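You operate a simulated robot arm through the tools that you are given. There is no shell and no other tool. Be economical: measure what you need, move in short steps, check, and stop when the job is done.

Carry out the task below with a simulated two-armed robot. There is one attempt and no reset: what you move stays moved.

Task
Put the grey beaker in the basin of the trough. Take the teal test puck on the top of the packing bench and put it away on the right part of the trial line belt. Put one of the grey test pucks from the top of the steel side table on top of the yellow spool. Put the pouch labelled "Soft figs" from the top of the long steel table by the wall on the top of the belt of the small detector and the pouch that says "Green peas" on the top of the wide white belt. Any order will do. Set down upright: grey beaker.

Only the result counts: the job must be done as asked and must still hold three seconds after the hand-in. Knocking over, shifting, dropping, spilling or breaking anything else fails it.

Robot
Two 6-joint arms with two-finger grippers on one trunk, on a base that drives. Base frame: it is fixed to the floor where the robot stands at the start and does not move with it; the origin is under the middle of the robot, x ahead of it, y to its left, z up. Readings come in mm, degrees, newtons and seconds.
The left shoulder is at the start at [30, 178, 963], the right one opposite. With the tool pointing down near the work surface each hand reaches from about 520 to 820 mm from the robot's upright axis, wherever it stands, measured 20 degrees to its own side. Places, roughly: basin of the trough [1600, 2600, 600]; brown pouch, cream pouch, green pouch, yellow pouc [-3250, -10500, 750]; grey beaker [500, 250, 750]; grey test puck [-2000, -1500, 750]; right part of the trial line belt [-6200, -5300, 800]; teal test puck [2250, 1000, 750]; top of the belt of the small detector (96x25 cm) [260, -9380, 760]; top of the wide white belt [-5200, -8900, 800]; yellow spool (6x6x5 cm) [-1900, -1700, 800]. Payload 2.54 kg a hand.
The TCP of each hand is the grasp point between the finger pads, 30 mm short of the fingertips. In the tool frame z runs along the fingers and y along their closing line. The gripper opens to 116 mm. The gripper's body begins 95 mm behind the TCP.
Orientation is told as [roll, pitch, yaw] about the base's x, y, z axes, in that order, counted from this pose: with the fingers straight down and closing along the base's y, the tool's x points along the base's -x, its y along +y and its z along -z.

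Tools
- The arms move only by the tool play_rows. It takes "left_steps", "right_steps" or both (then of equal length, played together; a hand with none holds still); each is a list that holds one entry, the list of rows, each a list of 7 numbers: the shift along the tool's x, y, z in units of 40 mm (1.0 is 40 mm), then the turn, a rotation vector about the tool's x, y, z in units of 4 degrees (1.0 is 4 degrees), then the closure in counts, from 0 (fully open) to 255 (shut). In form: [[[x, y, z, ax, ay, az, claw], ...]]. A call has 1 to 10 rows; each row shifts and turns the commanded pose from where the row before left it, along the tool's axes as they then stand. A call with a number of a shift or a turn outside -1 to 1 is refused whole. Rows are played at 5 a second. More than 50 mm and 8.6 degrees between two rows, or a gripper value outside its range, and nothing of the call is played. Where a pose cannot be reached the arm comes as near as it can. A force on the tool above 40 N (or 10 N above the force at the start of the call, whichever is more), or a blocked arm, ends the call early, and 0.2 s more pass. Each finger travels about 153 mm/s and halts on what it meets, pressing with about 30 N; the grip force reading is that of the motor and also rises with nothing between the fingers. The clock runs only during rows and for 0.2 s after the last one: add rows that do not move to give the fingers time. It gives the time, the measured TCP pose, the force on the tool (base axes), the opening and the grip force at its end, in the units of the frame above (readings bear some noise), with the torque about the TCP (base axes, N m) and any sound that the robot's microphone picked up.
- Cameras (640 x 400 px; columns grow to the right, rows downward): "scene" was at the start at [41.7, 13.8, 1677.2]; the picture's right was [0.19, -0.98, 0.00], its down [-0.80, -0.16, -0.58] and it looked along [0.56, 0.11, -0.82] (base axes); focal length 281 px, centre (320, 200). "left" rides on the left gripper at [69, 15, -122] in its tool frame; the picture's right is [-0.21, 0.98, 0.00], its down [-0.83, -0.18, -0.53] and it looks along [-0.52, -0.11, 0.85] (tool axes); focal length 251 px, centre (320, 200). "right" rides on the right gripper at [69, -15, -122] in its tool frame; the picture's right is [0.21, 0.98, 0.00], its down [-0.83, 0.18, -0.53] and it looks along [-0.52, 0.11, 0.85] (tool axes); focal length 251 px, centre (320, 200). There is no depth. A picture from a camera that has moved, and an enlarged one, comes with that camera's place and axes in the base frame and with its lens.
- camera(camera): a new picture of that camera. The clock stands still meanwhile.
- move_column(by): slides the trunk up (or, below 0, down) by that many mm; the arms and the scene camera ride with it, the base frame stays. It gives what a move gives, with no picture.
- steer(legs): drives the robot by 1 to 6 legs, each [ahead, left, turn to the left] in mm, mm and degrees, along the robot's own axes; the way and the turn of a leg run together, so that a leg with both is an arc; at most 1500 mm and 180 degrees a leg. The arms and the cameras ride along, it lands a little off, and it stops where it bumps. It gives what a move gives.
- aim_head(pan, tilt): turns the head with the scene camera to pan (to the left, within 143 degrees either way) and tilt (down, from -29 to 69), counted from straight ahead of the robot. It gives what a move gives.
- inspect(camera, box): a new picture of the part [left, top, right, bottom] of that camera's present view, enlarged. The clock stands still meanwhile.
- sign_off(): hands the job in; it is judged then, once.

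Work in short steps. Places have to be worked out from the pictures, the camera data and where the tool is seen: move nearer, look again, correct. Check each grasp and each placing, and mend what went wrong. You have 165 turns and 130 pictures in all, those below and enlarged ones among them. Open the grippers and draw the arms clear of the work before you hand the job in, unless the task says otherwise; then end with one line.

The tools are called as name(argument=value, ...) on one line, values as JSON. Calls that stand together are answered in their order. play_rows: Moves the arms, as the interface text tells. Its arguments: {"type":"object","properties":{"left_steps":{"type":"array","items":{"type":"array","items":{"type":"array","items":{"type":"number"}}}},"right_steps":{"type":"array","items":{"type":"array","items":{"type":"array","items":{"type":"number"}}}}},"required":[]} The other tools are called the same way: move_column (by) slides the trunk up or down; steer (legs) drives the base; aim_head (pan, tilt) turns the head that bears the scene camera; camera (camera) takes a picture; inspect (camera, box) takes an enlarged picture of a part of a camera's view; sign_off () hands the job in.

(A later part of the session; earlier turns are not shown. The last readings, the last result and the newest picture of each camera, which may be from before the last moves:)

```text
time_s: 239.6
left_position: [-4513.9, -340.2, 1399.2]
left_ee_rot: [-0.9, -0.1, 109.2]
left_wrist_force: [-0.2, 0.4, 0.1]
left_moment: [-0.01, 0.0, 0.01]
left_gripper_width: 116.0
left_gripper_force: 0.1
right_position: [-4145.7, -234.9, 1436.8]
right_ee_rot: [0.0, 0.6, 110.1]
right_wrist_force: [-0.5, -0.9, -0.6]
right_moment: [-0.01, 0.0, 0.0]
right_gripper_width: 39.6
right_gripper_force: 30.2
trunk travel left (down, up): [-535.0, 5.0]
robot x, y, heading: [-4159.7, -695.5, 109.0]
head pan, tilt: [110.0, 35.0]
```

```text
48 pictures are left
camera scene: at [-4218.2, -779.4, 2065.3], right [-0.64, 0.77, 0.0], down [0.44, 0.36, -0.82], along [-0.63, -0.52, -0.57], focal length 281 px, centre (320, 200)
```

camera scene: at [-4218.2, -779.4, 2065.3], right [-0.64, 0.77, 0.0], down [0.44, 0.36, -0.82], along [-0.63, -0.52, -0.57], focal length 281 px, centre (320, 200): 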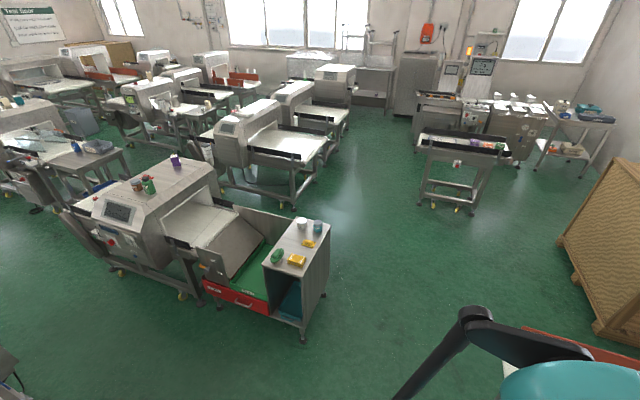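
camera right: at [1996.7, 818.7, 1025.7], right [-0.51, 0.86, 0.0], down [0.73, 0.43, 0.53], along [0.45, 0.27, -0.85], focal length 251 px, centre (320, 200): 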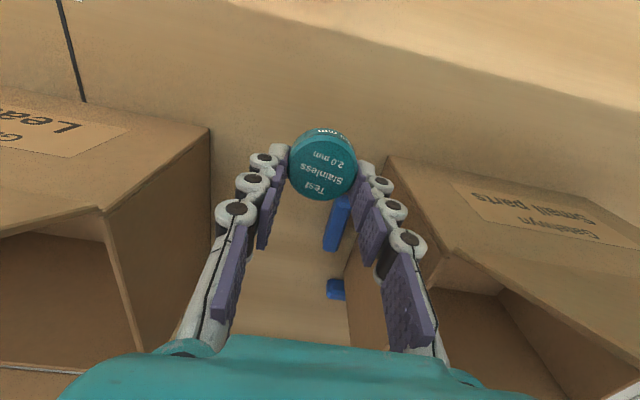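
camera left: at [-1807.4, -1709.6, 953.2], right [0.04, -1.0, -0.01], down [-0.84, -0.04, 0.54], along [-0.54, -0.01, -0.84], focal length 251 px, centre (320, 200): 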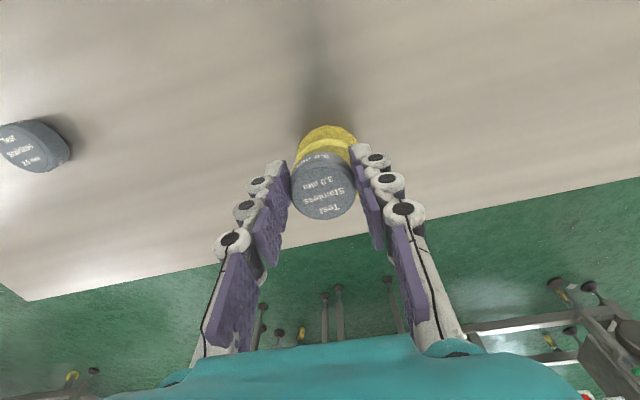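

The row's entrance is clear: cabinet back at u≈5724, third line feet at u≈6732. I go to u≈6230, back into the row to w≈1500, and check.

steer(legs=[[0, 0, -1.3], [0, 1500, 0], [0, 555, 0], [-1500, 0, 0]])

aim_head(pan=143, tilt=35)

camera(camera="scene")

```text
time_s: 257.1
left_position: [-5924.6, -2435.5, 1399.5]
left_ee_rot: [-0.8, 0.1, 110.1]
left_wrist_force: [-0.9, -0.1, 0.4]
left_moment: [-0.05, 0.05, 0.0]
left_gripper_width: 115.9
left_gripper_force: 0.1
right_position: [-5555.5, -2323.4, 1435.2]
right_ee_rot: [0.0, 0.6, 110.9]
right_wrist_force: [0.6, -0.5, -0.8]
right_moment: [-0.01, 0.01, 0.02]
right_gripper_width: 39.8
right_gripper_force: 29.8
trunk travel left (down, up): [-535.0, 5.0]
robot x, y, heading: [-5566.9, -2787.8, 110.2]
head pan, tilt: [110.0, 35.0]
```

```text
time_s: 258.1
left_position: [-5924.9, -2434.4, 1399.1]
left_ee_rot: [-0.8, -0.1, 110.1]
left_wrist_force: [-0.2, -0.8, -0.4]
left_moment: [0.0, -0.01, -0.01]
left_gripper_width: 115.9
left_gripper_force: 0.0
right_position: [-5556.6, -2325.6, 1436.0]
right_ee_rot: [0.0, 0.7, 110.9]
right_wrist_force: [0.1, 0.3, -0.7]
right_moment: [-0.01, -0.01, 0.01]
right_gripper_width: 39.8
right_gripper_force: 29.9
trunk travel left (down, up): [-535.0, 5.0]
robot x, y, heading: [-5566.6, -2786.2, 110.4]
head pan, tilt: [143.0, 35.0]
```

```text
47 pictures are left
camera scene: at [-5579.7, -2896.7, 2065.3], right [-0.96, 0.29, 0.0], down [0.17, 0.55, -0.82], along [-0.24, -0.78, -0.57], focal length 281 px, centre (320, 200)
```

scene: 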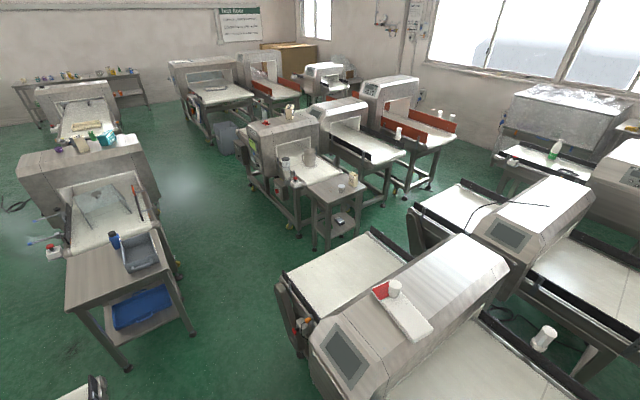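

I see the trial line's right belt with a few items on it. I zoom in to find free belt space.

inspect(camera="scene", box=[230, 100, 390, 200])

```text
4.00 times, centred on (310, 150) of scene
camera zoom: at [-5579.7, -2896.7, 2065.3], right [-0.96, 0.29, 0.0], down [0.17, 0.55, -0.82], along [-0.24, -0.78, -0.57], focal length 1122 px, centre (360, 400)
```

zoom: 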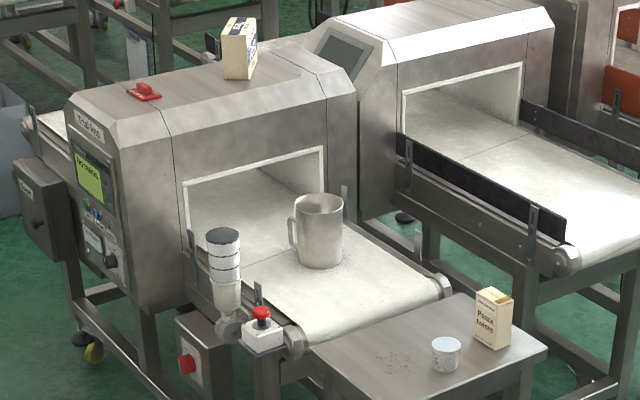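

There's free belt between the mug and the belt end, at about u=7490, w=2890. I continue backing through the aisle into the row in front of the trial line and turn to face it.

steer(legs=[[0, 0, -2.3], [-1070, 0, 0], [-250, 260, 0], [-750, 0, 0], [0, 150, 0], [0, 0, 90]])

aim_head(pan=-10, tilt=45)

camera(camera="scene")

```text
time_s: 266.0
left_position: [-5753.7, -3733.7, 1399.6]
left_ee_rot: [-0.7, -0.2, 107.5]
left_wrist_force: [0.1, 0.0, 1.2]
left_moment: [0.06, 0.03, 0.0]
left_gripper_width: 116.0
left_gripper_force: 0.1
right_position: [-5381.9, -3638.6, 1437.0]
right_ee_rot: [-0.1, 0.4, 108.3]
right_wrist_force: [0.5, 0.2, 0.1]
right_moment: [0.05, 0.01, -0.02]
right_gripper_width: 40.1
right_gripper_force: 30.0
trunk travel left (down, up): [-535.0, 5.0]
robot x, y, heading: [-5414.5, -4097.2, 107.8]
head pan, tilt: [143.0, 35.0]
stopped in leg 4: the robot was blocked; the commanded pose is now the measured one
```

```text
time_s: 268.4
left_position: [-5754.9, -3731.1, 1399.2]
left_ee_rot: [-0.9, -0.1, 107.5]
left_wrist_force: [-0.5, -0.7, 0.7]
left_moment: [-0.04, 0.01, -0.03]
left_gripper_width: 115.8
left_gripper_force: 0.0
right_position: [-5382.8, -3636.7, 1435.3]
right_ee_rot: [0.0, 0.6, 108.4]
right_wrist_force: [-0.1, 1.2, -0.8]
right_moment: [-0.03, 0.0, 0.04]
right_gripper_width: 39.9
right_gripper_force: 30.1
trunk travel left (down, up): [-535.0, 5.0]
robot x, y, heading: [-5409.9, -4093.9, 108.0]
head pan, tilt: [-10.0, 45.0]
```

```text
45 pictures are left
camera scene: at [-5413.8, -4043.8, 2050.5], right [0.99, 0.14, 0.0], down [0.1, -0.7, -0.71], along [-0.1, 0.7, -0.71], focal length 281 px, centre (320, 200)
```

scene: 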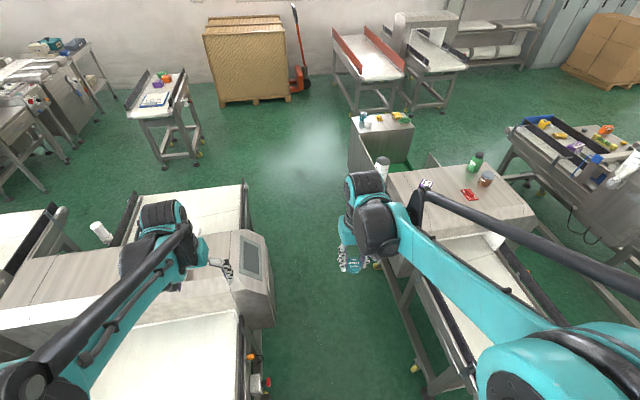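

Blocked at w≈2222, probably touching near the Reject table. I look back to see.

aim_head(pan=143, tilt=58)

camera(camera="scene")

aim_head(pan=-143, tilt=58)

camera(camera="scene")

```text
time_s: 270.8
left_position: [-5756.8, -3731.1, 1400.1]
left_ee_rot: [-1.0, -0.1, 107.4]
left_wrist_force: [0.1, -0.5, -0.1]
left_moment: [0.04, 0.0, 0.02]
left_gripper_width: 115.9
left_gripper_force: 0.0
right_position: [-5382.3, -3636.4, 1435.6]
right_ee_rot: [0.0, 0.6, 108.4]
right_wrist_force: [-0.5, -0.8, -0.2]
right_moment: [-0.01, -0.01, -0.03]
right_gripper_width: 40.1
right_gripper_force: 29.7
trunk travel left (down, up): [-535.0, 5.0]
robot x, y, heading: [-5410.4, -4094.7, 107.5]
head pan, tilt: [143.0, 58.0]
```

```text
44 pictures are left
camera scene: at [-5425.4, -4189.4, 2033.4], right [-0.94, 0.33, 0.0], down [0.28, 0.8, -0.53], along [-0.17, -0.5, -0.85], focal length 281 px, centre (320, 200)
```

scene: 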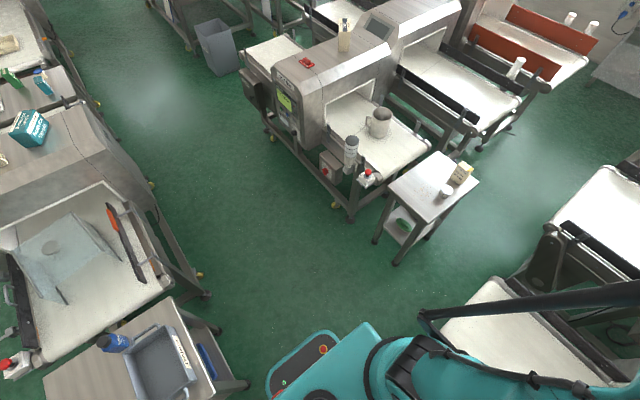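

```text
time_s: 274.7
left_position: [-5755.1, -3729.2, 1398.8]
left_ee_rot: [-0.9, -0.1, 107.5]
left_wrist_force: [-0.3, 0.4, 0.3]
left_moment: [-0.02, 0.01, 0.05]
left_gripper_width: 116.2
left_gripper_force: 0.0
right_position: [-5383.1, -3637.2, 1436.3]
right_ee_rot: [0.0, 0.6, 108.5]
right_wrist_force: [0.5, -0.4, 0.8]
right_moment: [0.01, -0.03, -0.01]
right_gripper_width: 39.9
right_gripper_force: 30.6
trunk travel left (down, up): [-535.0, 5.0]
robot x, y, heading: [-5413.5, -4097.8, 107.8]
head pan, tilt: [-143.0, 58.0]
```

```text
43 pictures are left
camera scene: at [-5346.3, -4164.1, 2033.4], right [-0.58, -0.82, 0.0], down [-0.69, 0.49, -0.53], along [0.43, -0.31, -0.85], focal length 281 px, centre (320, 200)
```

scene: 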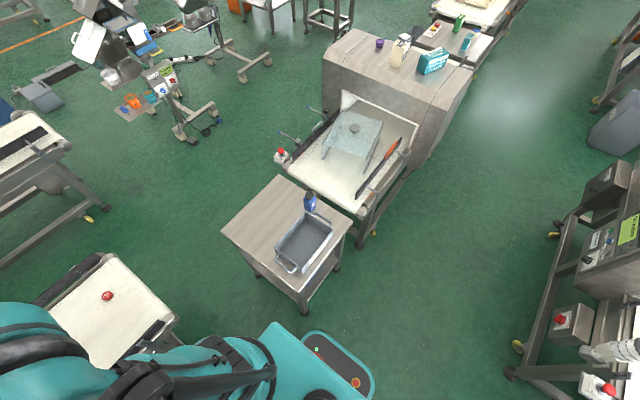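

The base's rear path looks clear; I may be brushing the third line's end on my left. I shift 35 mm away from it and try backing 150 mm.

steer(legs=[[0, -35, 0], [-150, 0, 0]])

```text
time_s: 276.5
left_position: [-5675.0, -3858.7, 1398.5]
left_ee_rot: [-0.8, 0.0, 107.5]
left_wrist_force: [0.8, 0.7, -0.3]
left_moment: [-0.06, -0.01, 0.01]
left_gripper_width: 116.2
left_gripper_force: 0.0
right_position: [-5302.6, -3764.4, 1435.7]
right_ee_rot: [0.1, 0.7, 108.3]
right_wrist_force: [0.2, 0.8, 0.0]
right_moment: [-0.04, -0.01, -0.01]
right_gripper_width: 40.0
right_gripper_force: 30.4
trunk travel left (down, up): [-535.0, 5.0]
robot x, y, heading: [-5330.2, -4226.8, 107.7]
head pan, tilt: [-143.0, 58.0]
```

That freed it. I continue: back past the third line's end, shift left away from the On-mark line, back into the row, and turn to face the trial line.

steer(legs=[[-90, 0, 0.3], [0, 200, 0], [-500, 0, 0], [0, 0, 90]])

aim_head(pan=-10, tilt=45)

camera(camera="scene")

```text
time_s: 285.1
left_position: [-5712.4, -5189.7, 1398.9]
left_ee_rot: [-0.9, -0.1, -163.1]
left_wrist_force: [0.0, -0.2, 1.0]
left_moment: [-0.01, 0.0, 0.02]
left_gripper_width: 116.0
left_gripper_force: 0.1
right_position: [-5802.4, -4816.5, 1436.4]
right_ee_rot: [0.1, 0.6, -162.2]
right_wrist_force: [-0.6, 0.0, -0.4]
right_moment: [0.0, -0.01, -0.02]
right_gripper_width: 39.6
right_gripper_force: 29.4
trunk travel left (down, up): [-535.0, 5.0]
robot x, y, heading: [-5344.3, -4848.3, -162.5]
head pan, tilt: [-143.0, 58.0]
```

```text
time_s: 287.3
left_position: [-5712.0, -5188.0, 1400.6]
left_ee_rot: [-0.9, -0.1, -163.0]
left_wrist_force: [-0.3, -0.3, 0.6]
left_moment: [0.01, -0.02, -0.01]
left_gripper_width: 115.9
left_gripper_force: 0.1
right_position: [-5801.9, -4815.9, 1435.8]
right_ee_rot: [0.0, 0.5, -162.2]
right_wrist_force: [0.0, -0.5, -0.2]
right_moment: [-0.01, 0.01, -0.04]
right_gripper_width: 39.3
right_gripper_force: 30.1
trunk travel left (down, up): [-535.0, 5.0]
robot x, y, heading: [-5342.9, -4849.3, -162.8]
head pan, tilt: [-10.0, 45.0]
```

```text
42 pictures are left
camera scene: at [-5395.7, -4851.4, 2050.5], right [-0.13, 0.99, 0.0], down [0.7, 0.09, -0.71], along [-0.7, -0.09, -0.71], focal length 281 px, centre (320, 200)
```

scene: 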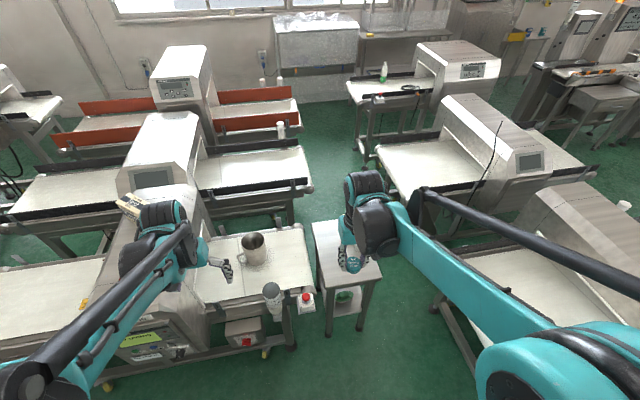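

Facing the trial line; the free belt spot is at about [-6250, -5130]. I move into reach for the right hand, raise the left hand clear of the detector, and lower the trunk 220 mm.

steer(legs=[[285, 178, 0.5]])

play_rows(left_steps=[[[0, 0, -1, 0, 0, 0, 0], [0, 0, -1, 0, 0, 0, 0], [0, 0, -1, 0, 0, 0, 0], [0, 0, -1, 0, 0, 0, 0], [0, 0, -1, 0, 0, 0, 0], [0, 0, -0.5, 0, 0, 0, 0]]])

move_column(by=-220)

camera(camera="right")

```text
time_s: 289.5
left_position: [-5931.6, -5448.3, 1399.3]
left_ee_rot: [-0.7, -0.1, -162.9]
left_wrist_force: [0.1, 0.2, 0.9]
left_moment: [-0.03, -0.03, 0.0]
left_gripper_width: 116.1
left_gripper_force: 0.0
right_position: [-6023.2, -5075.3, 1436.4]
right_ee_rot: [0.0, 0.6, -162.0]
right_wrist_force: [0.1, -0.3, 0.4]
right_moment: [-0.03, 0.04, 0.02]
right_gripper_width: 39.8
right_gripper_force: 30.0
trunk travel left (down, up): [-535.0, 5.0]
robot x, y, heading: [-5565.5, -5110.8, -162.4]
head pan, tilt: [-10.0, 45.0]
```

```text
time_s: 290.9
left_position: [-5933.5, -5452.5, 1619.3]
left_ee_rot: [-0.9, -0.2, -162.9]
left_wrist_force: [0.0, 0.5, -0.3]
left_moment: [0.02, -0.01, -0.03]
left_gripper_width: 116.1
left_gripper_force: 0.1
right_position: [-6023.9, -5075.8, 1436.3]
right_ee_rot: [0.0, 0.6, -162.0]
right_wrist_force: [0.0, 0.4, -0.7]
right_moment: [0.02, 0.03, -0.01]
right_gripper_width: 39.8
right_gripper_force: 30.1
trunk travel left (down, up): [-535.0, 5.0]
robot x, y, heading: [-5567.4, -5107.2, -162.3]
head pan, tilt: [-10.0, 45.0]
```

```text
time_s: 293.3
left_position: [-5932.1, -5452.1, 1399.2]
left_ee_rot: [-0.9, -0.2, -162.9]
left_wrist_force: [-1.0, 0.6, 0.7]
left_moment: [-0.02, 0.01, 0.02]
left_gripper_width: 116.2
left_gripper_force: 0.0
right_position: [-6024.2, -5076.7, 1215.3]
right_ee_rot: [0.0, 0.6, -162.1]
right_wrist_force: [0.2, 0.2, -0.1]
right_moment: [0.0, 0.03, 0.0]
right_gripper_width: 39.8
right_gripper_force: 29.8
trunk travel left (down, up): [-315.0, 225.0]
robot x, y, heading: [-5563.4, -5110.5, -162.7]
head pan, tilt: [-10.0, 45.0]
```

```text
41 pictures are left
camera right: at [-5961.1, -5040.6, 1337.9], right [0.51, -0.86, 0.0], down [-0.73, -0.43, 0.53], along [-0.45, -0.27, -0.85], focal length 251 px, centre (320, 200)
```

right: 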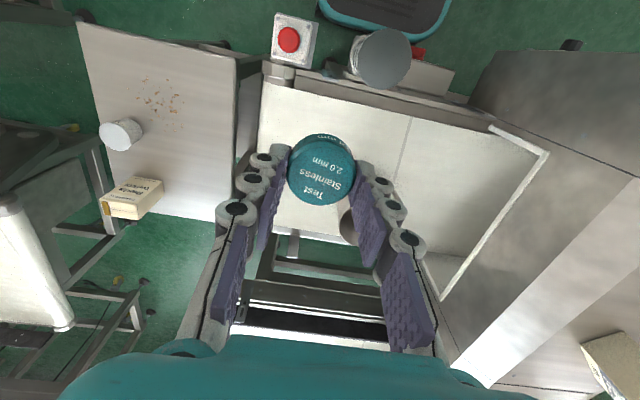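

I can see the belt surface, mug and end clearly. I move above [-6163, -5104] and descend to about z=875.

play_rows(right_steps=[[[-0.7, -0.08, 0.9, 0, 0, 0, 255], [-0.7, -0.08, 0.9, 0, 0, 0, 255], [-0.7, -0.08, 0.9, 0, 0, 0, 255], [-0.7, -0.08, 0.9, 0, 0, 0, 255], [-0.7, -0.08, 0.9, 0, 0, 0, 255], [0, 0, 1, 0, 0, 0, 255], [0, 0, 1, 0, 0, 0, 255], [0, 0, 1, 0, 0, 0, 255], [0, 0, 0.9, 0, 0, 0, 255], [0, 0, 0, 0, 0, 0, 255]]])

camera(camera="right")

```text
time_s: 295.5
left_position: [-5932.0, -5452.1, 1399.4]
left_ee_rot: [-0.8, -0.1, -162.8]
left_wrist_force: [0.5, -1.8, 0.8]
left_moment: [0.01, 0.04, 0.04]
left_gripper_width: 116.0
left_gripper_force: 0.1
right_position: [-6158.9, -5100.8, 876.0]
right_ee_rot: [0.1, 0.6, -162.0]
right_wrist_force: [0.5, -0.4, 0.0]
right_moment: [0.0, 0.02, 0.0]
right_gripper_width: 39.9
right_gripper_force: 29.6
trunk travel left (down, up): [-315.0, 225.0]
robot x, y, heading: [-5564.8, -5114.3, -162.5]
head pan, tilt: [-10.0, 45.0]
```

```text
40 pictures are left
camera right: at [-6097.0, -5066.5, 999.2], right [0.51, -0.86, 0.0], down [-0.73, -0.43, 0.53], along [-0.45, -0.27, -0.85], focal length 251 px, centre (320, 200)
```

right: 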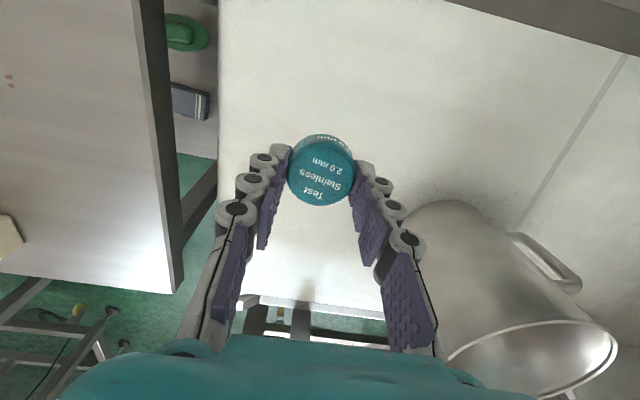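

Good position on the belt, clear of mug and end. I creep down.

play_rows(right_steps=[[[0, 0, 0.4, 0, 0, 0, 255], [0, 0, 0.4, 0, 0, 0, 255], [0, 0, 0.15, 0, 0, 0, 255], [0, 0, 0.12, 0, 0, 0, 255], [0, 0, 0.1, 0, 0, 0, 255], [0, 0, 0, 0, 0, 0, 255]]])

camera(camera="right")

```text
time_s: 296.9
left_position: [-5932.2, -5451.8, 1398.3]
left_ee_rot: [-0.9, -0.1, -162.8]
left_wrist_force: [0.1, -0.2, 0.2]
left_moment: [-0.03, -0.01, -0.01]
left_gripper_width: 116.0
left_gripper_force: 0.0
right_position: [-6157.9, -5101.7, 829.3]
right_ee_rot: [-0.1, 0.6, -162.0]
right_wrist_force: [-0.7, 0.0, -0.1]
right_moment: [0.01, 0.02, 0.01]
right_gripper_width: 39.6
right_gripper_force: 30.1
trunk travel left (down, up): [-315.0, 225.0]
robot x, y, heading: [-5563.4, -5108.9, -162.4]
head pan, tilt: [-10.0, 45.0]
```

```text
39 pictures are left
camera right: at [-6095.7, -5066.5, 952.5], right [0.51, -0.86, 0.0], down [-0.73, -0.43, 0.53], along [-0.45, -0.27, -0.85], focal length 251 px, centre (320, 200)
```

right: 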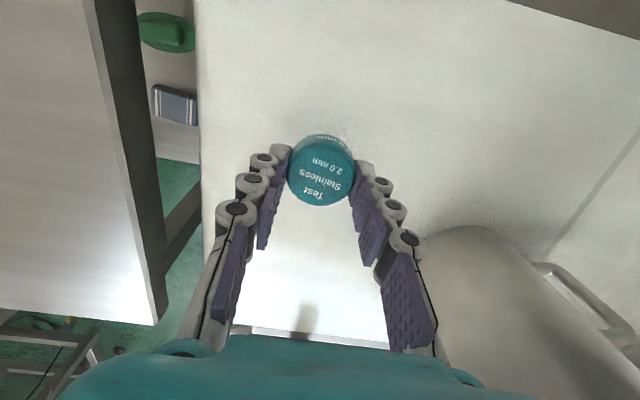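

Not touching yet; I keep creeping.

play_rows(right_steps=[[[0, 0, 0.1, 0, 0, 0, 255], [0, 0, 0.08, 0, 0, 0, 255], [0, 0, 0.08, 0, 0, 0, 255], [0, 0, 0, 0, 0, 0, 255]]])

```text
time_s: 297.9
left_position: [-5932.4, -5453.1, 1399.0]
left_ee_rot: [-0.9, -0.1, -162.8]
left_wrist_force: [0.1, 0.3, 0.0]
left_moment: [0.0, -0.02, 0.02]
left_gripper_width: 116.0
left_gripper_force: 0.0
right_position: [-6157.7, -5101.1, 820.2]
right_ee_rot: [0.0, 0.6, -161.9]
right_wrist_force: [0.4, 0.4, -0.6]
right_moment: [-0.01, 0.01, -0.02]
right_gripper_width: 39.6
right_gripper_force: 30.0
trunk travel left (down, up): [-315.0, 225.0]
robot x, y, heading: [-5565.7, -5109.0, -162.3]
head pan, tilt: [-10.0, 45.0]
```

Still free; I continue down.

play_rows(right_steps=[[[0, 0, 0.1, 0, 0, 0, 255], [0, 0, 0.08, 0, 0, 0, 255], [0, 0, 0.08, 0, 0, 0, 255], [0, 0, 0.08, 0, 0, 0, 255], [0, 0, 0, 0, 0, 0, 255]]])

inspect(camera="right", box=[240, 90, 400, 220])

```text
time_s: 299.1
left_position: [-5931.9, -5453.5, 1399.9]
left_ee_rot: [-0.9, 0.0, -162.8]
left_wrist_force: [0.8, -0.2, 0.4]
left_moment: [0.01, -0.02, -0.03]
left_gripper_width: 115.6
left_gripper_force: 0.1
right_position: [-6158.3, -5103.2, 806.3]
right_ee_rot: [0.1, 0.6, -162.0]
right_wrist_force: [-0.2, 0.3, 0.2]
right_moment: [-0.02, 0.0, 0.01]
right_gripper_width: 40.0
right_gripper_force: 30.0
trunk travel left (down, up): [-315.0, 225.0]
robot x, y, heading: [-5569.4, -5109.0, -162.4]
head pan, tilt: [-10.0, 45.0]
```

```text
3.08 times, centred on (320, 155) of right
camera zoom: at [-6096.3, -5067.9, 929.2], right [0.51, -0.86, 0.0], down [-0.73, -0.43, 0.52], along [-0.45, -0.27, -0.85], focal length 774 px, centre (320, 338)
```

zoom: 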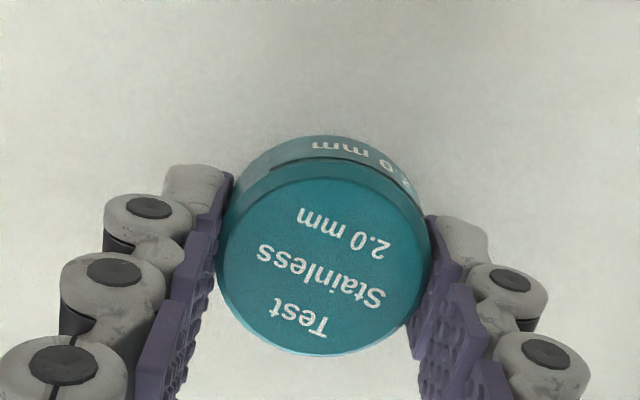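

Still airborne, so I lower further in small steps.

play_rows(right_steps=[[[0, 0, 0.1, 0, 0, 0, 255], [0, 0, 0.1, 0, 0, 0, 255], [0, 0, 0.1, 0, 0, 0, 255], [0, 0, 0.1, 0, 0, 0, 255], [0, 0, 0.1, 0, 0, 0, 255], [0, 0, 0, 0, 0, 0, 255]]])

```text
time_s: 300.5
left_position: [-5930.9, -5451.6, 1399.2]
left_ee_rot: [-0.8, -0.1, -162.8]
left_wrist_force: [0.5, 0.9, 0.1]
left_moment: [-0.03, 0.05, 0.01]
left_gripper_width: 116.1
left_gripper_force: 0.1
right_position: [-6157.4, -5102.0, 789.3]
right_ee_rot: [-0.1, 0.5, -161.9]
right_wrist_force: [-6.4, 2.1, 29.1]
right_moment: [-0.42, 0.37, -0.04]
right_gripper_width: 39.7
right_gripper_force: 30.6
trunk travel left (down, up): [-315.0, 225.0]
robot x, y, heading: [-5568.3, -5108.0, -162.7]
head pan, tilt: [-10.0, 45.0]
```

Contact at about 790 (29 N). I ease up 1.5 mm, open gently, and look.

play_rows(right_steps=[[[0, 0, -0.05, 0, 0, 0, 200], [0, 0, 0, 0, 0, 0, 155], [0, 0, 0, 0, 0, 0, 140], [0, 0, 0, 0, 0, 0, 120], [0, 0, 0, 0, 0, 0, 110], [0, 0, 0, 0, 0, 0, 110], [0, 0, -0.4, 0, 0, 0, 110], [0, 0, -0.8, 0, 0, 0, 110], [0, 0, -0.8, 0, 0, 0, 110], [0, 0, 0, 0, 0, 0, 110]]])

camera(camera="right")

```text
time_s: 302.7
left_position: [-5932.3, -5451.6, 1399.5]
left_ee_rot: [-0.9, 0.0, -162.8]
left_wrist_force: [0.0, -0.5, 0.1]
left_moment: [0.01, -0.02, -0.03]
left_gripper_width: 116.0
left_gripper_force: 0.0
right_position: [-6157.6, -5103.4, 869.4]
right_ee_rot: [0.0, 0.5, -162.0]
right_wrist_force: [-0.3, 0.3, -0.1]
right_moment: [0.03, -0.02, -0.01]
right_gripper_width: 65.9
right_gripper_force: 0.0
trunk travel left (down, up): [-315.0, 225.0]
robot x, y, heading: [-5562.5, -5108.8, -162.8]
head pan, tilt: [-10.0, 45.0]
```

```text
37 pictures are left
camera right: at [-6095.5, -5067.4, 991.2], right [0.51, -0.86, 0.0], down [-0.73, -0.43, 0.52], along [-0.45, -0.27, -0.85], focal length 251 px, centre (320, 200)
```

right: 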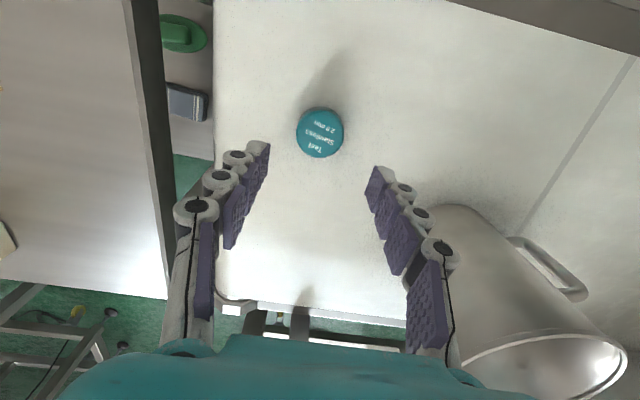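

The teal puck is on the trial line belt. I lift the right hand, raise the trunk, and look left along the row toward the pouches.

play_rows(right_steps=[[[0, 0, -0.8, 0, 0, 0, 110], [0, 0, -1, 0, 0, 0, 0], [0, 0, -1, 0, 0, 0, 0], [0.6, 0, -1, 0, 0, 0, 0], [0.6, 0, -1, 0, 0, 0, 0], [0.6, 0, -1, 0, 0, 0, 0], [0.6, 0, -1, 0, 0, 0, 0], [0.6, 0, -1, 0, 0, 0, 0], [0.6, 0, -1, 0, 0, 0, 0]]])

move_column(by=220)

aim_head(pan=90, tilt=25)

camera(camera="scene")

```text
time_s: 304.7
left_position: [-5930.9, -5451.9, 1399.5]
left_ee_rot: [-1.0, -0.3, -162.7]
left_wrist_force: [0.6, 0.2, 0.3]
left_moment: [-0.01, 0.06, 0.0]
left_gripper_width: 115.9
left_gripper_force: 0.0
right_position: [-6021.9, -5060.9, 1223.5]
right_ee_rot: [0.0, 0.5, -162.0]
right_wrist_force: [0.6, 0.8, 0.9]
right_moment: [-0.01, 0.08, -0.02]
right_gripper_width: 116.0
right_gripper_force: 0.0
trunk travel left (down, up): [-315.0, 225.0]
robot x, y, heading: [-5562.4, -5107.0, -162.6]
head pan, tilt: [-10.0, 45.0]
```

```text
time_s: 307.0
left_position: [-5932.2, -5451.9, 1618.6]
left_ee_rot: [-0.9, -0.1, -162.8]
left_wrist_force: [-0.1, -0.6, -0.2]
left_moment: [0.0, -0.01, -0.02]
left_gripper_width: 116.1
left_gripper_force: 0.0
right_position: [-6023.8, -5060.2, 1441.4]
right_ee_rot: [0.1, 0.6, -162.0]
right_wrist_force: [0.3, -0.9, -0.7]
right_moment: [0.02, 0.01, 0.0]
right_gripper_width: 116.0
right_gripper_force: 0.0
trunk travel left (down, up): [-535.0, 5.0]
robot x, y, heading: [-5565.4, -5109.3, -162.5]
head pan, tilt: [-10.0, 45.0]
```

```text
time_s: 308.8
left_position: [-5932.2, -5452.2, 1619.7]
left_ee_rot: [-1.0, -0.1, -162.8]
left_wrist_force: [-0.2, -0.1, -0.2]
left_moment: [-0.02, -0.02, 0.0]
left_gripper_width: 115.8
left_gripper_force: 0.1
right_position: [-6023.3, -5061.1, 1443.0]
right_ee_rot: [0.0, 0.5, -162.0]
right_wrist_force: [0.2, 0.9, 0.1]
right_moment: [0.01, 0.01, -0.01]
right_gripper_width: 115.9
right_gripper_force: 0.1
trunk travel left (down, up): [-535.0, 5.0]
robot x, y, heading: [-5563.2, -5108.3, -162.8]
head pan, tilt: [90.0, 25.0]
```

```text
36 pictures are left
camera scene: at [-5508.3, -5187.7, 2081.1], right [-0.95, -0.3, 0.0], down [-0.13, 0.4, -0.91], along [0.27, -0.86, -0.42], focal length 281 px, centre (320, 200)
```

scene: 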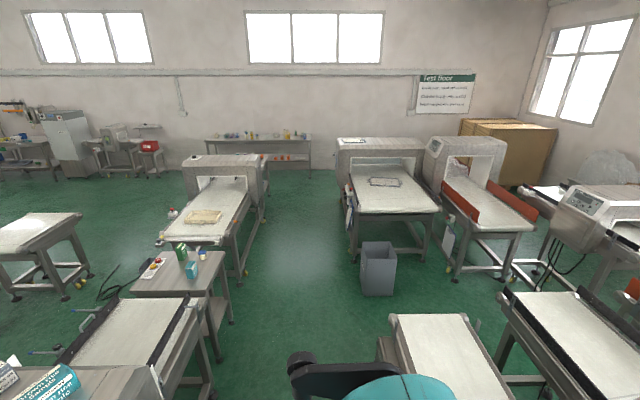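

The aisle ahead is clear to the long steel table by the wall, and the wide white belt is on its right. I back off slightly, turn left, and drive down the aisle.

steer(legs=[[-220, 0, 0], [0, 0, 90.5], [1500, 0, 0], [1500, 0, 0], [1300, 0, 0]])

aim_head(pan=5, tilt=35)

camera(camera="scene")

```text
time_s: 334.6
left_position: [-3824.7, -9574.5, 1619.5]
left_ee_rot: [-0.9, -0.1, -73.6]
left_wrist_force: [0.1, 0.6, 0.0]
left_moment: [0.0, -0.02, 0.01]
left_gripper_width: 116.1
left_gripper_force: 0.0
right_position: [-4216.7, -9660.7, 1443.5]
right_ee_rot: [0.0, 0.6, -72.7]
right_wrist_force: [0.1, 0.2, -0.5]
right_moment: [0.01, 0.0, -0.01]
right_gripper_width: 116.0
right_gripper_force: 0.0
trunk travel left (down, up): [-535.0, 5.0]
robot x, y, heading: [-4163.7, -9202.7, -73.1]
head pan, tilt: [90.0, 25.0]
```

```text
time_s: 336.2
left_position: [-3824.2, -9574.8, 1620.6]
left_ee_rot: [-0.9, -0.1, -73.5]
left_wrist_force: [1.2, -0.1, 0.5]
left_moment: [-0.01, -0.04, 0.0]
left_gripper_width: 116.3
left_gripper_force: 0.0
right_position: [-4217.4, -9661.5, 1443.2]
right_ee_rot: [0.0, 0.6, -72.8]
right_wrist_force: [0.3, 0.2, 0.4]
right_moment: [-0.01, -0.01, 0.0]
right_gripper_width: 115.8
right_gripper_force: 0.1
trunk travel left (down, up): [-535.0, 5.0]
robot x, y, heading: [-4163.8, -9203.9, -73.3]
head pan, tilt: [5.0, 35.0]
```

```text
35 pictures are left
camera scene: at [-4138.5, -9256.0, 2065.3], right [-0.93, -0.37, 0.0], down [-0.21, 0.53, -0.82], along [0.3, -0.76, -0.57], focal length 281 px, centre (320, 200)
```

scene: 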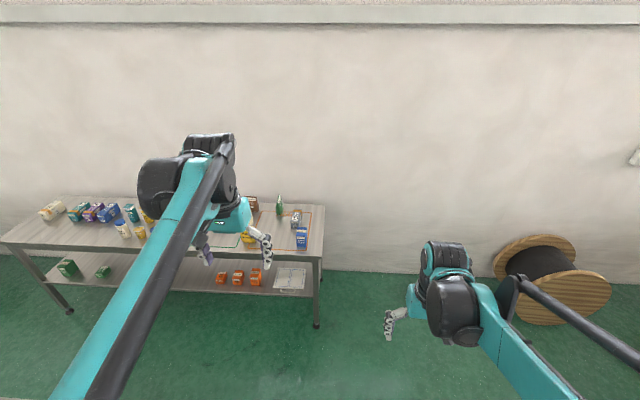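

I zoom on the tabletop to identify the pouches.

inspect(camera="scene", box=[220, 180, 340, 260])

inspect(camera="scene", box=[30, 185, 160, 265])

```text
5.00 times, centred on (280, 220) of scene
camera zoom: at [-4138.5, -9256.0, 2065.3], right [-0.93, -0.37, 0.0], down [-0.21, 0.53, -0.82], along [0.3, -0.76, -0.57], focal length 1403 px, centre (520, 100)
```

zoom: 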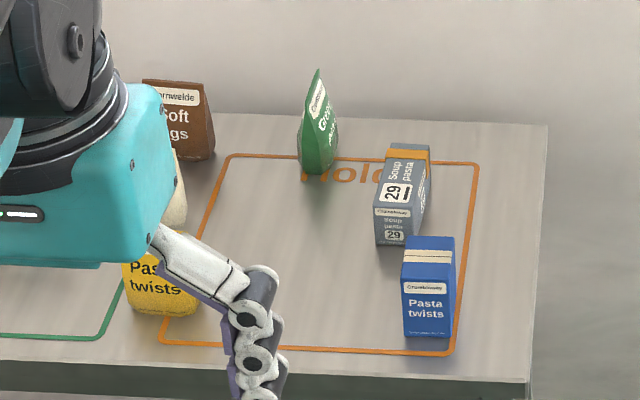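

```text
4.92 times, centred on (95, 225) of scene
camera zoom: at [-4138.5, -9256.0, 2065.3], right [-0.93, -0.37, 0.0], down [-0.21, 0.53, -0.82], along [0.3, -0.76, -0.57], focal length 1382 px, centre (1428, 77)
```

zoom: 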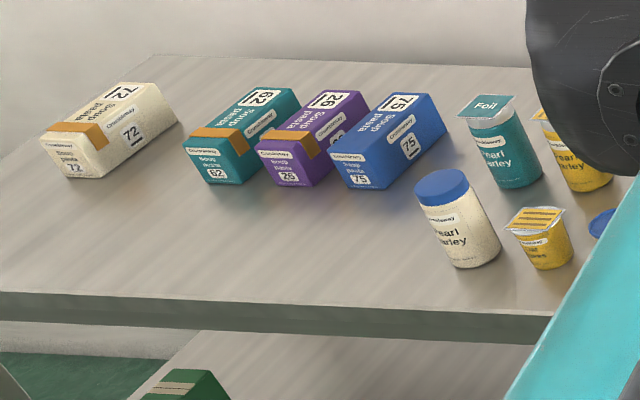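

Brown pouch is "Soft figs"; the green one is edge-on and needs its label checked. I lower the trunk and drive up to about 650 mm from the table, centred on the two pouches.

move_column(by=-300)

steer(legs=[[0, 560, 1.2], [640, 0, 0]])

aim_head(pan=0, tilt=40)

camera(camera="scene")

inspect(camera="scene", box=[240, 130, 420, 240])

```text
time_s: 339.2
left_position: [-3824.7, -9574.1, 1319.1]
left_ee_rot: [-0.9, -0.2, -73.6]
left_wrist_force: [-0.4, -0.5, 0.2]
left_moment: [0.01, 0.01, 0.01]
left_gripper_width: 115.6
left_gripper_force: 0.1
right_position: [-4217.4, -9660.3, 1143.1]
right_ee_rot: [0.0, 0.6, -72.8]
right_wrist_force: [0.3, 0.8, 0.5]
right_moment: [-0.01, 0.04, -0.02]
right_gripper_width: 115.8
right_gripper_force: 0.1
trunk travel left (down, up): [-235.0, 305.0]
robot x, y, heading: [-4163.6, -9202.7, -73.4]
head pan, tilt: [5.0, 35.0]
```

```text
time_s: 345.5
left_position: [-3115.3, -10024.6, 1320.3]
left_ee_rot: [-0.8, 0.0, -74.0]
left_wrist_force: [-0.5, -0.5, -0.3]
left_moment: [0.02, 0.02, 0.01]
left_gripper_width: 116.0
left_gripper_force: 0.0
right_position: [-3507.8, -10107.8, 1143.5]
right_ee_rot: [0.0, 0.6, -73.2]
right_wrist_force: [1.2, -1.3, -0.4]
right_moment: [0.02, 0.02, -0.01]
right_gripper_width: 115.8
right_gripper_force: 0.1
trunk travel left (down, up): [-235.0, 305.0]
robot x, y, heading: [-3451.1, -9650.8, -73.6]
head pan, tilt: [5.0, 35.0]
```

```text
time_s: 346.1
left_position: [-3115.3, -10023.4, 1319.7]
left_ee_rot: [-0.9, -0.1, -74.0]
left_wrist_force: [-0.4, -0.4, -1.1]
left_moment: [-0.04, 0.0, 0.0]
left_gripper_width: 115.8
left_gripper_force: 0.0
right_position: [-3508.4, -10107.4, 1143.3]
right_ee_rot: [-0.1, 0.6, -73.1]
right_wrist_force: [0.9, -0.4, -0.3]
right_moment: [0.0, 0.02, 0.02]
right_gripper_width: 115.9
right_gripper_force: 0.1
trunk travel left (down, up): [-235.0, 305.0]
robot x, y, heading: [-3451.6, -9646.5, -73.6]
head pan, tilt: [0.0, 40.0]
```

```text
32 pictures are left
camera scene: at [-3435.4, -9702.6, 1757.8], right [-0.96, -0.28, 0.0], down [-0.18, 0.62, -0.77], along [0.22, -0.74, -0.64], focal length 281 px, centre (320, 200)
```

scene: 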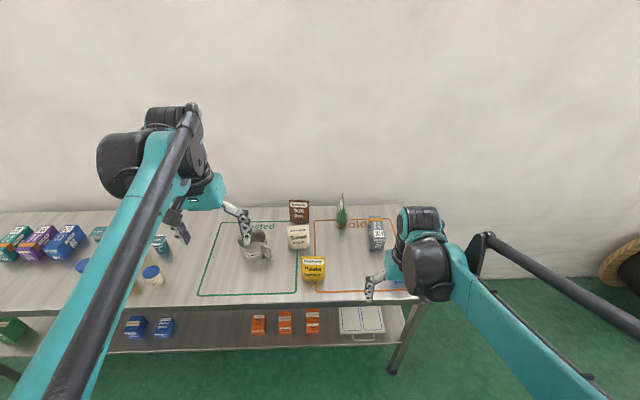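

```text
3.56 times, centred on (330, 185) of scene
camera zoom: at [-3435.4, -9702.6, 1757.8], right [-0.96, -0.28, 0.0], down [-0.18, 0.62, -0.77], along [0.22, -0.74, -0.64], focal length 998 px, centre (284, 253)
```

zoom: 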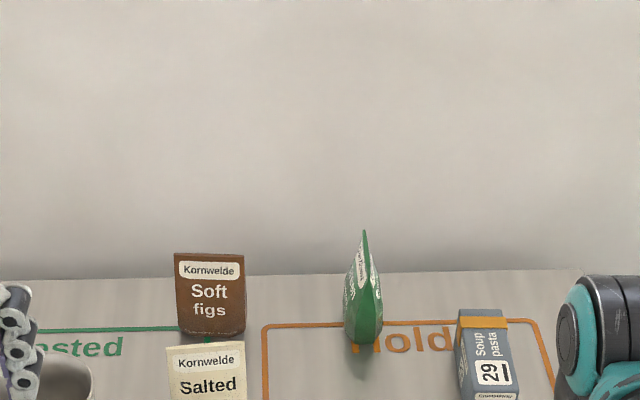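

Soft figs (brown) is at about [-3049, -10650]; green is at about [-3246, -10712], with the tabletop near z=797. I drive in to the table so the right hand lines up with the green pouch.

steer(legs=[[320, 40, 1.6]])

camera(camera="right")

```text
time_s: 348.3
left_position: [-2973.8, -10304.4, 1320.8]
left_ee_rot: [-0.9, 0.0, -72.2]
left_wrist_force: [0.3, 0.5, -0.2]
left_moment: [0.07, 0.01, 0.01]
left_gripper_width: 116.1
left_gripper_force: 0.1
right_position: [-3363.4, -10398.2, 1141.9]
right_ee_rot: [0.1, 0.6, -71.5]
right_wrist_force: [0.0, 0.3, 0.2]
right_moment: [0.0, 0.01, 0.01]
right_gripper_width: 116.2
right_gripper_force: 0.0
trunk travel left (down, up): [-235.0, 305.0]
robot x, y, heading: [-3320.2, -9939.5, -72.1]
head pan, tilt: [0.0, 40.0]
```

```text
30 pictures are left
camera right: at [-3397.5, -10339.3, 1264.9], right [0.86, 0.52, 0.0], down [0.44, -0.73, 0.52], along [0.27, -0.45, -0.85], focal length 251 px, centre (320, 200)
```

right: 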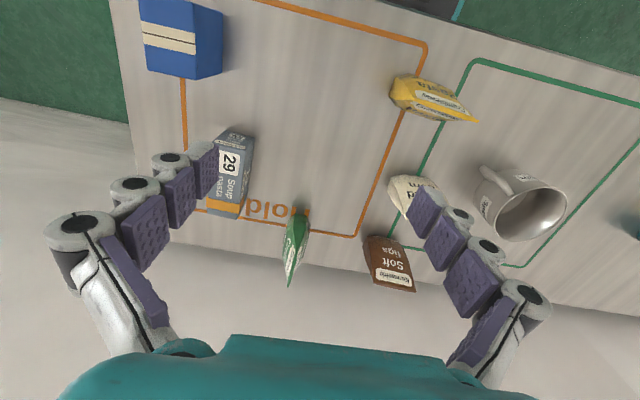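

I zoom in on the green pouch to read its label and judge its orientation.

inspect(camera="right", box=[240, 180, 360, 300])

```text
3.33 times, centred on (300, 240) of right
camera zoom: at [-3397.5, -10339.3, 1264.9], right [0.86, 0.52, 0.0], down [0.44, -0.73, 0.52], along [0.27, -0.45, -0.85], focal length 838 px, centre (387, 67)
```

zoom: 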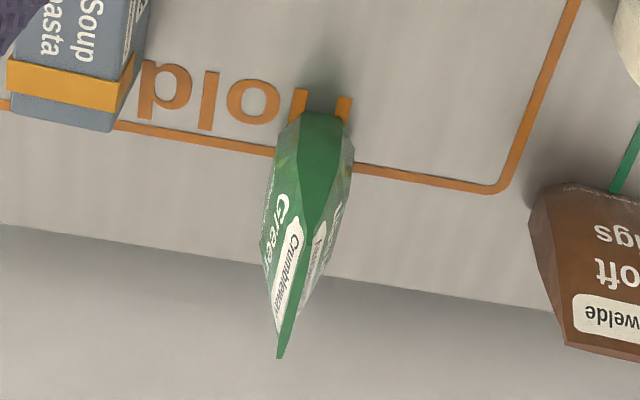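

The green pouch reads "Green…", and its ridge runs nearly straight away from me, suiting the current finger direction. I move above it with the fingers at 90 mm.

play_rows(right_steps=[[[-0.94, 0.03, 0.4, 0, 0, 0, 57], [-0.94, 0.03, 0.4, 0, 0, 0, 57], [-0.94, 0.03, 0.4, 0, 0, 0, 57], [-0.94, 0.03, 0.4, 0, 0, 0, 57], [-0.94, 0.03, 0.4, 0, 0, 0, 57], [-0.94, 0.03, 0.4, 0, 0, 0, 57], [-0.94, 0.03, 0.4, 0, 0, 0, 57], [-0.9, 0.03, 0.4, 0, 0, 0, 57], [0, 0, 0, 0, 0, 0, 57]]])

camera(camera="right")

```text
time_s: 350.3
left_position: [-2974.1, -10302.0, 1320.7]
left_ee_rot: [-0.8, -0.1, -72.3]
left_wrist_force: [0.2, 0.6, -0.4]
left_moment: [-0.05, -0.02, 0.01]
left_gripper_width: 116.1
left_gripper_force: 0.1
right_position: [-3259.8, -10677.1, 1012.7]
right_ee_rot: [0.0, 0.6, -71.5]
right_wrist_force: [0.6, 0.2, 0.5]
right_moment: [-0.08, 0.03, -0.01]
right_gripper_width: 89.9
right_gripper_force: 0.1
trunk travel left (down, up): [-235.0, 305.0]
robot x, y, heading: [-3321.0, -9936.8, -72.0]
head pan, tilt: [0.0, 40.0]
```

```text
28 pictures are left
camera right: at [-3292.6, -10617.7, 1134.1], right [0.86, 0.52, 0.0], down [0.44, -0.73, 0.53], along [0.27, -0.45, -0.85], focal length 251 px, centre (320, 200)
```

right: 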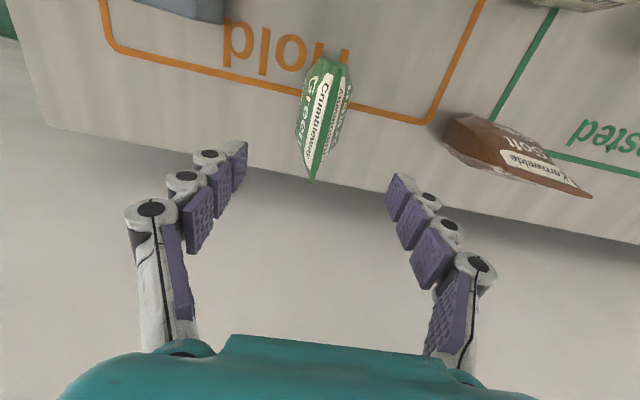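

Aligned to within about 10 mm. I back 8 mm, descend to TCP z≈860, and close.

play_rows(right_steps=[[[0.2, 0, 0.7, 0, 0, 0, 57], [0, 0, 0.9, 0, 0, 0, 57], [0, 0, 0.9, 0, 0, 0, 57], [0, 0, 0.8, 0, 0, 0, 57], [0, 0, 0.5, 0, 0, 0, 57], [0, 0, 0, 0, 0, 0, 110], [0, 0, 0, 0, 0, 0, 150], [0, 0, 0, 0, 0, 0, 200], [0, 0, 0, 0, 0, 0, 255], [0, 0, 0, 0, 0, 0, 255]]])

camera(camera="right")

```text
time_s: 352.5
left_position: [-2974.1, -10301.6, 1319.6]
left_ee_rot: [-0.8, -0.2, -72.2]
left_wrist_force: [0.5, 0.5, 0.1]
left_moment: [0.04, -0.03, 0.02]
left_gripper_width: 116.1
left_gripper_force: 0.0
right_position: [-3263.7, -10668.8, 859.8]
right_ee_rot: [-0.1, 0.7, -71.4]
right_wrist_force: [-0.1, 0.2, 0.8]
right_moment: [-0.04, 0.02, -0.02]
right_gripper_width: 48.9
right_gripper_force: 29.7
trunk travel left (down, up): [-235.0, 305.0]
robot x, y, heading: [-3319.5, -9941.3, -71.9]
head pan, tilt: [0.0, 40.0]
```

```text
27 pictures are left
camera right: at [-3296.8, -10609.3, 982.1], right [0.86, 0.52, 0.0], down [0.44, -0.73, 0.52], along [0.27, -0.45, -0.85], focal length 251 px, centre (320, 200)
```

right: 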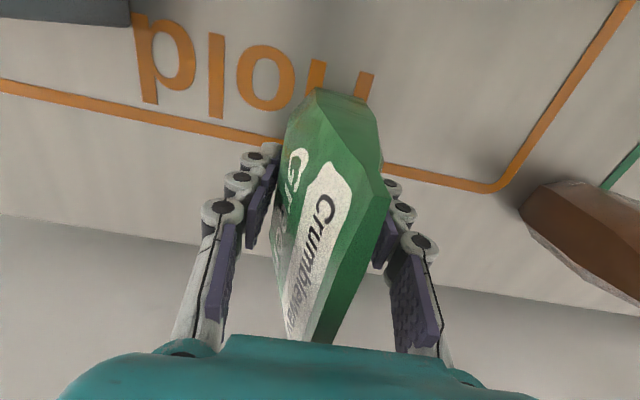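

Gripped at 49 mm. I lift slowly.

play_rows(right_steps=[[[0, 0, -0.15, 0, 0, 0, 255], [0, 0, -0.3, 0, 0, 0, 255], [0, 0, -0.5, 0, 0, 0, 255], [0, 0, -0.7, 0, 0, 0, 255], [0, 0, -0.7, 0, 0, 0, 255], [0, 0, -0.7, 0, 0, 0, 255], [0, 0, -0.7, 0, 0, 0, 255], [0, 0, -0.6, 0, 0, 0, 255], [0, 0, -0.3, 0, 0, 0, 255], [0, 0, 0, 0, 0, 0, 255]]])

camera(camera="right")

inspect(camera="scene", box=[270, 100, 430, 240])

```text
time_s: 354.7
left_position: [-2974.1, -10302.6, 1319.1]
left_ee_rot: [-0.9, -0.1, -72.2]
left_wrist_force: [0.0, 0.5, 0.7]
left_moment: [0.0, 0.0, 0.0]
left_gripper_width: 115.8
left_gripper_force: 0.1
right_position: [-3263.0, -10670.0, 1044.9]
right_ee_rot: [0.0, 0.6, -71.4]
right_wrist_force: [0.4, 0.1, -2.6]
right_moment: [0.0, 0.0, 0.03]
right_gripper_width: 49.1
right_gripper_force: 29.4
trunk travel left (down, up): [-235.0, 305.0]
robot x, y, heading: [-3323.1, -9935.8, -72.2]
head pan, tilt: [0.0, 40.0]
```

```text
26 pictures are left
camera right: at [-3296.3, -10610.5, 1168.2], right [0.86, 0.52, 0.0], down [0.44, -0.73, 0.52], along [0.27, -0.45, -0.85], focal length 251 px, centre (320, 200)
```

right: 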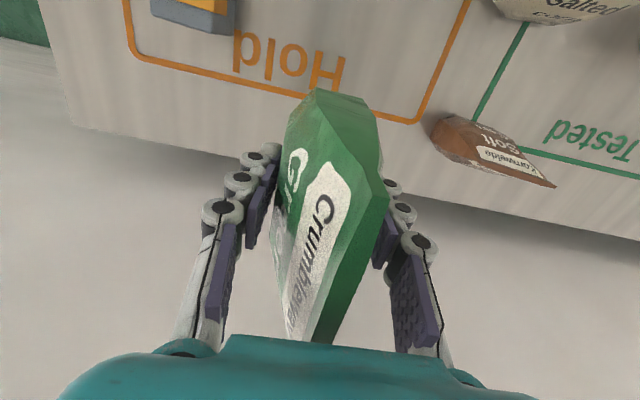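

```text
2.86 times, centred on (350, 170) of scene
camera zoom: at [-3303.4, -9991.8, 1757.7], right [-0.95, -0.31, 0.0], down [-0.2, 0.61, -0.77], along [0.24, -0.73, -0.64], focal length 802 px, centre (234, 286)
```

zoom: 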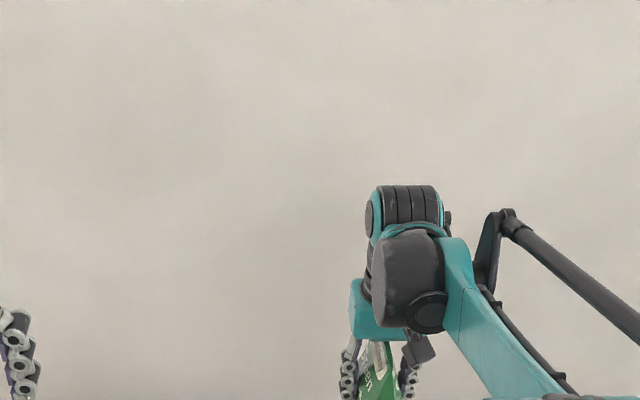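

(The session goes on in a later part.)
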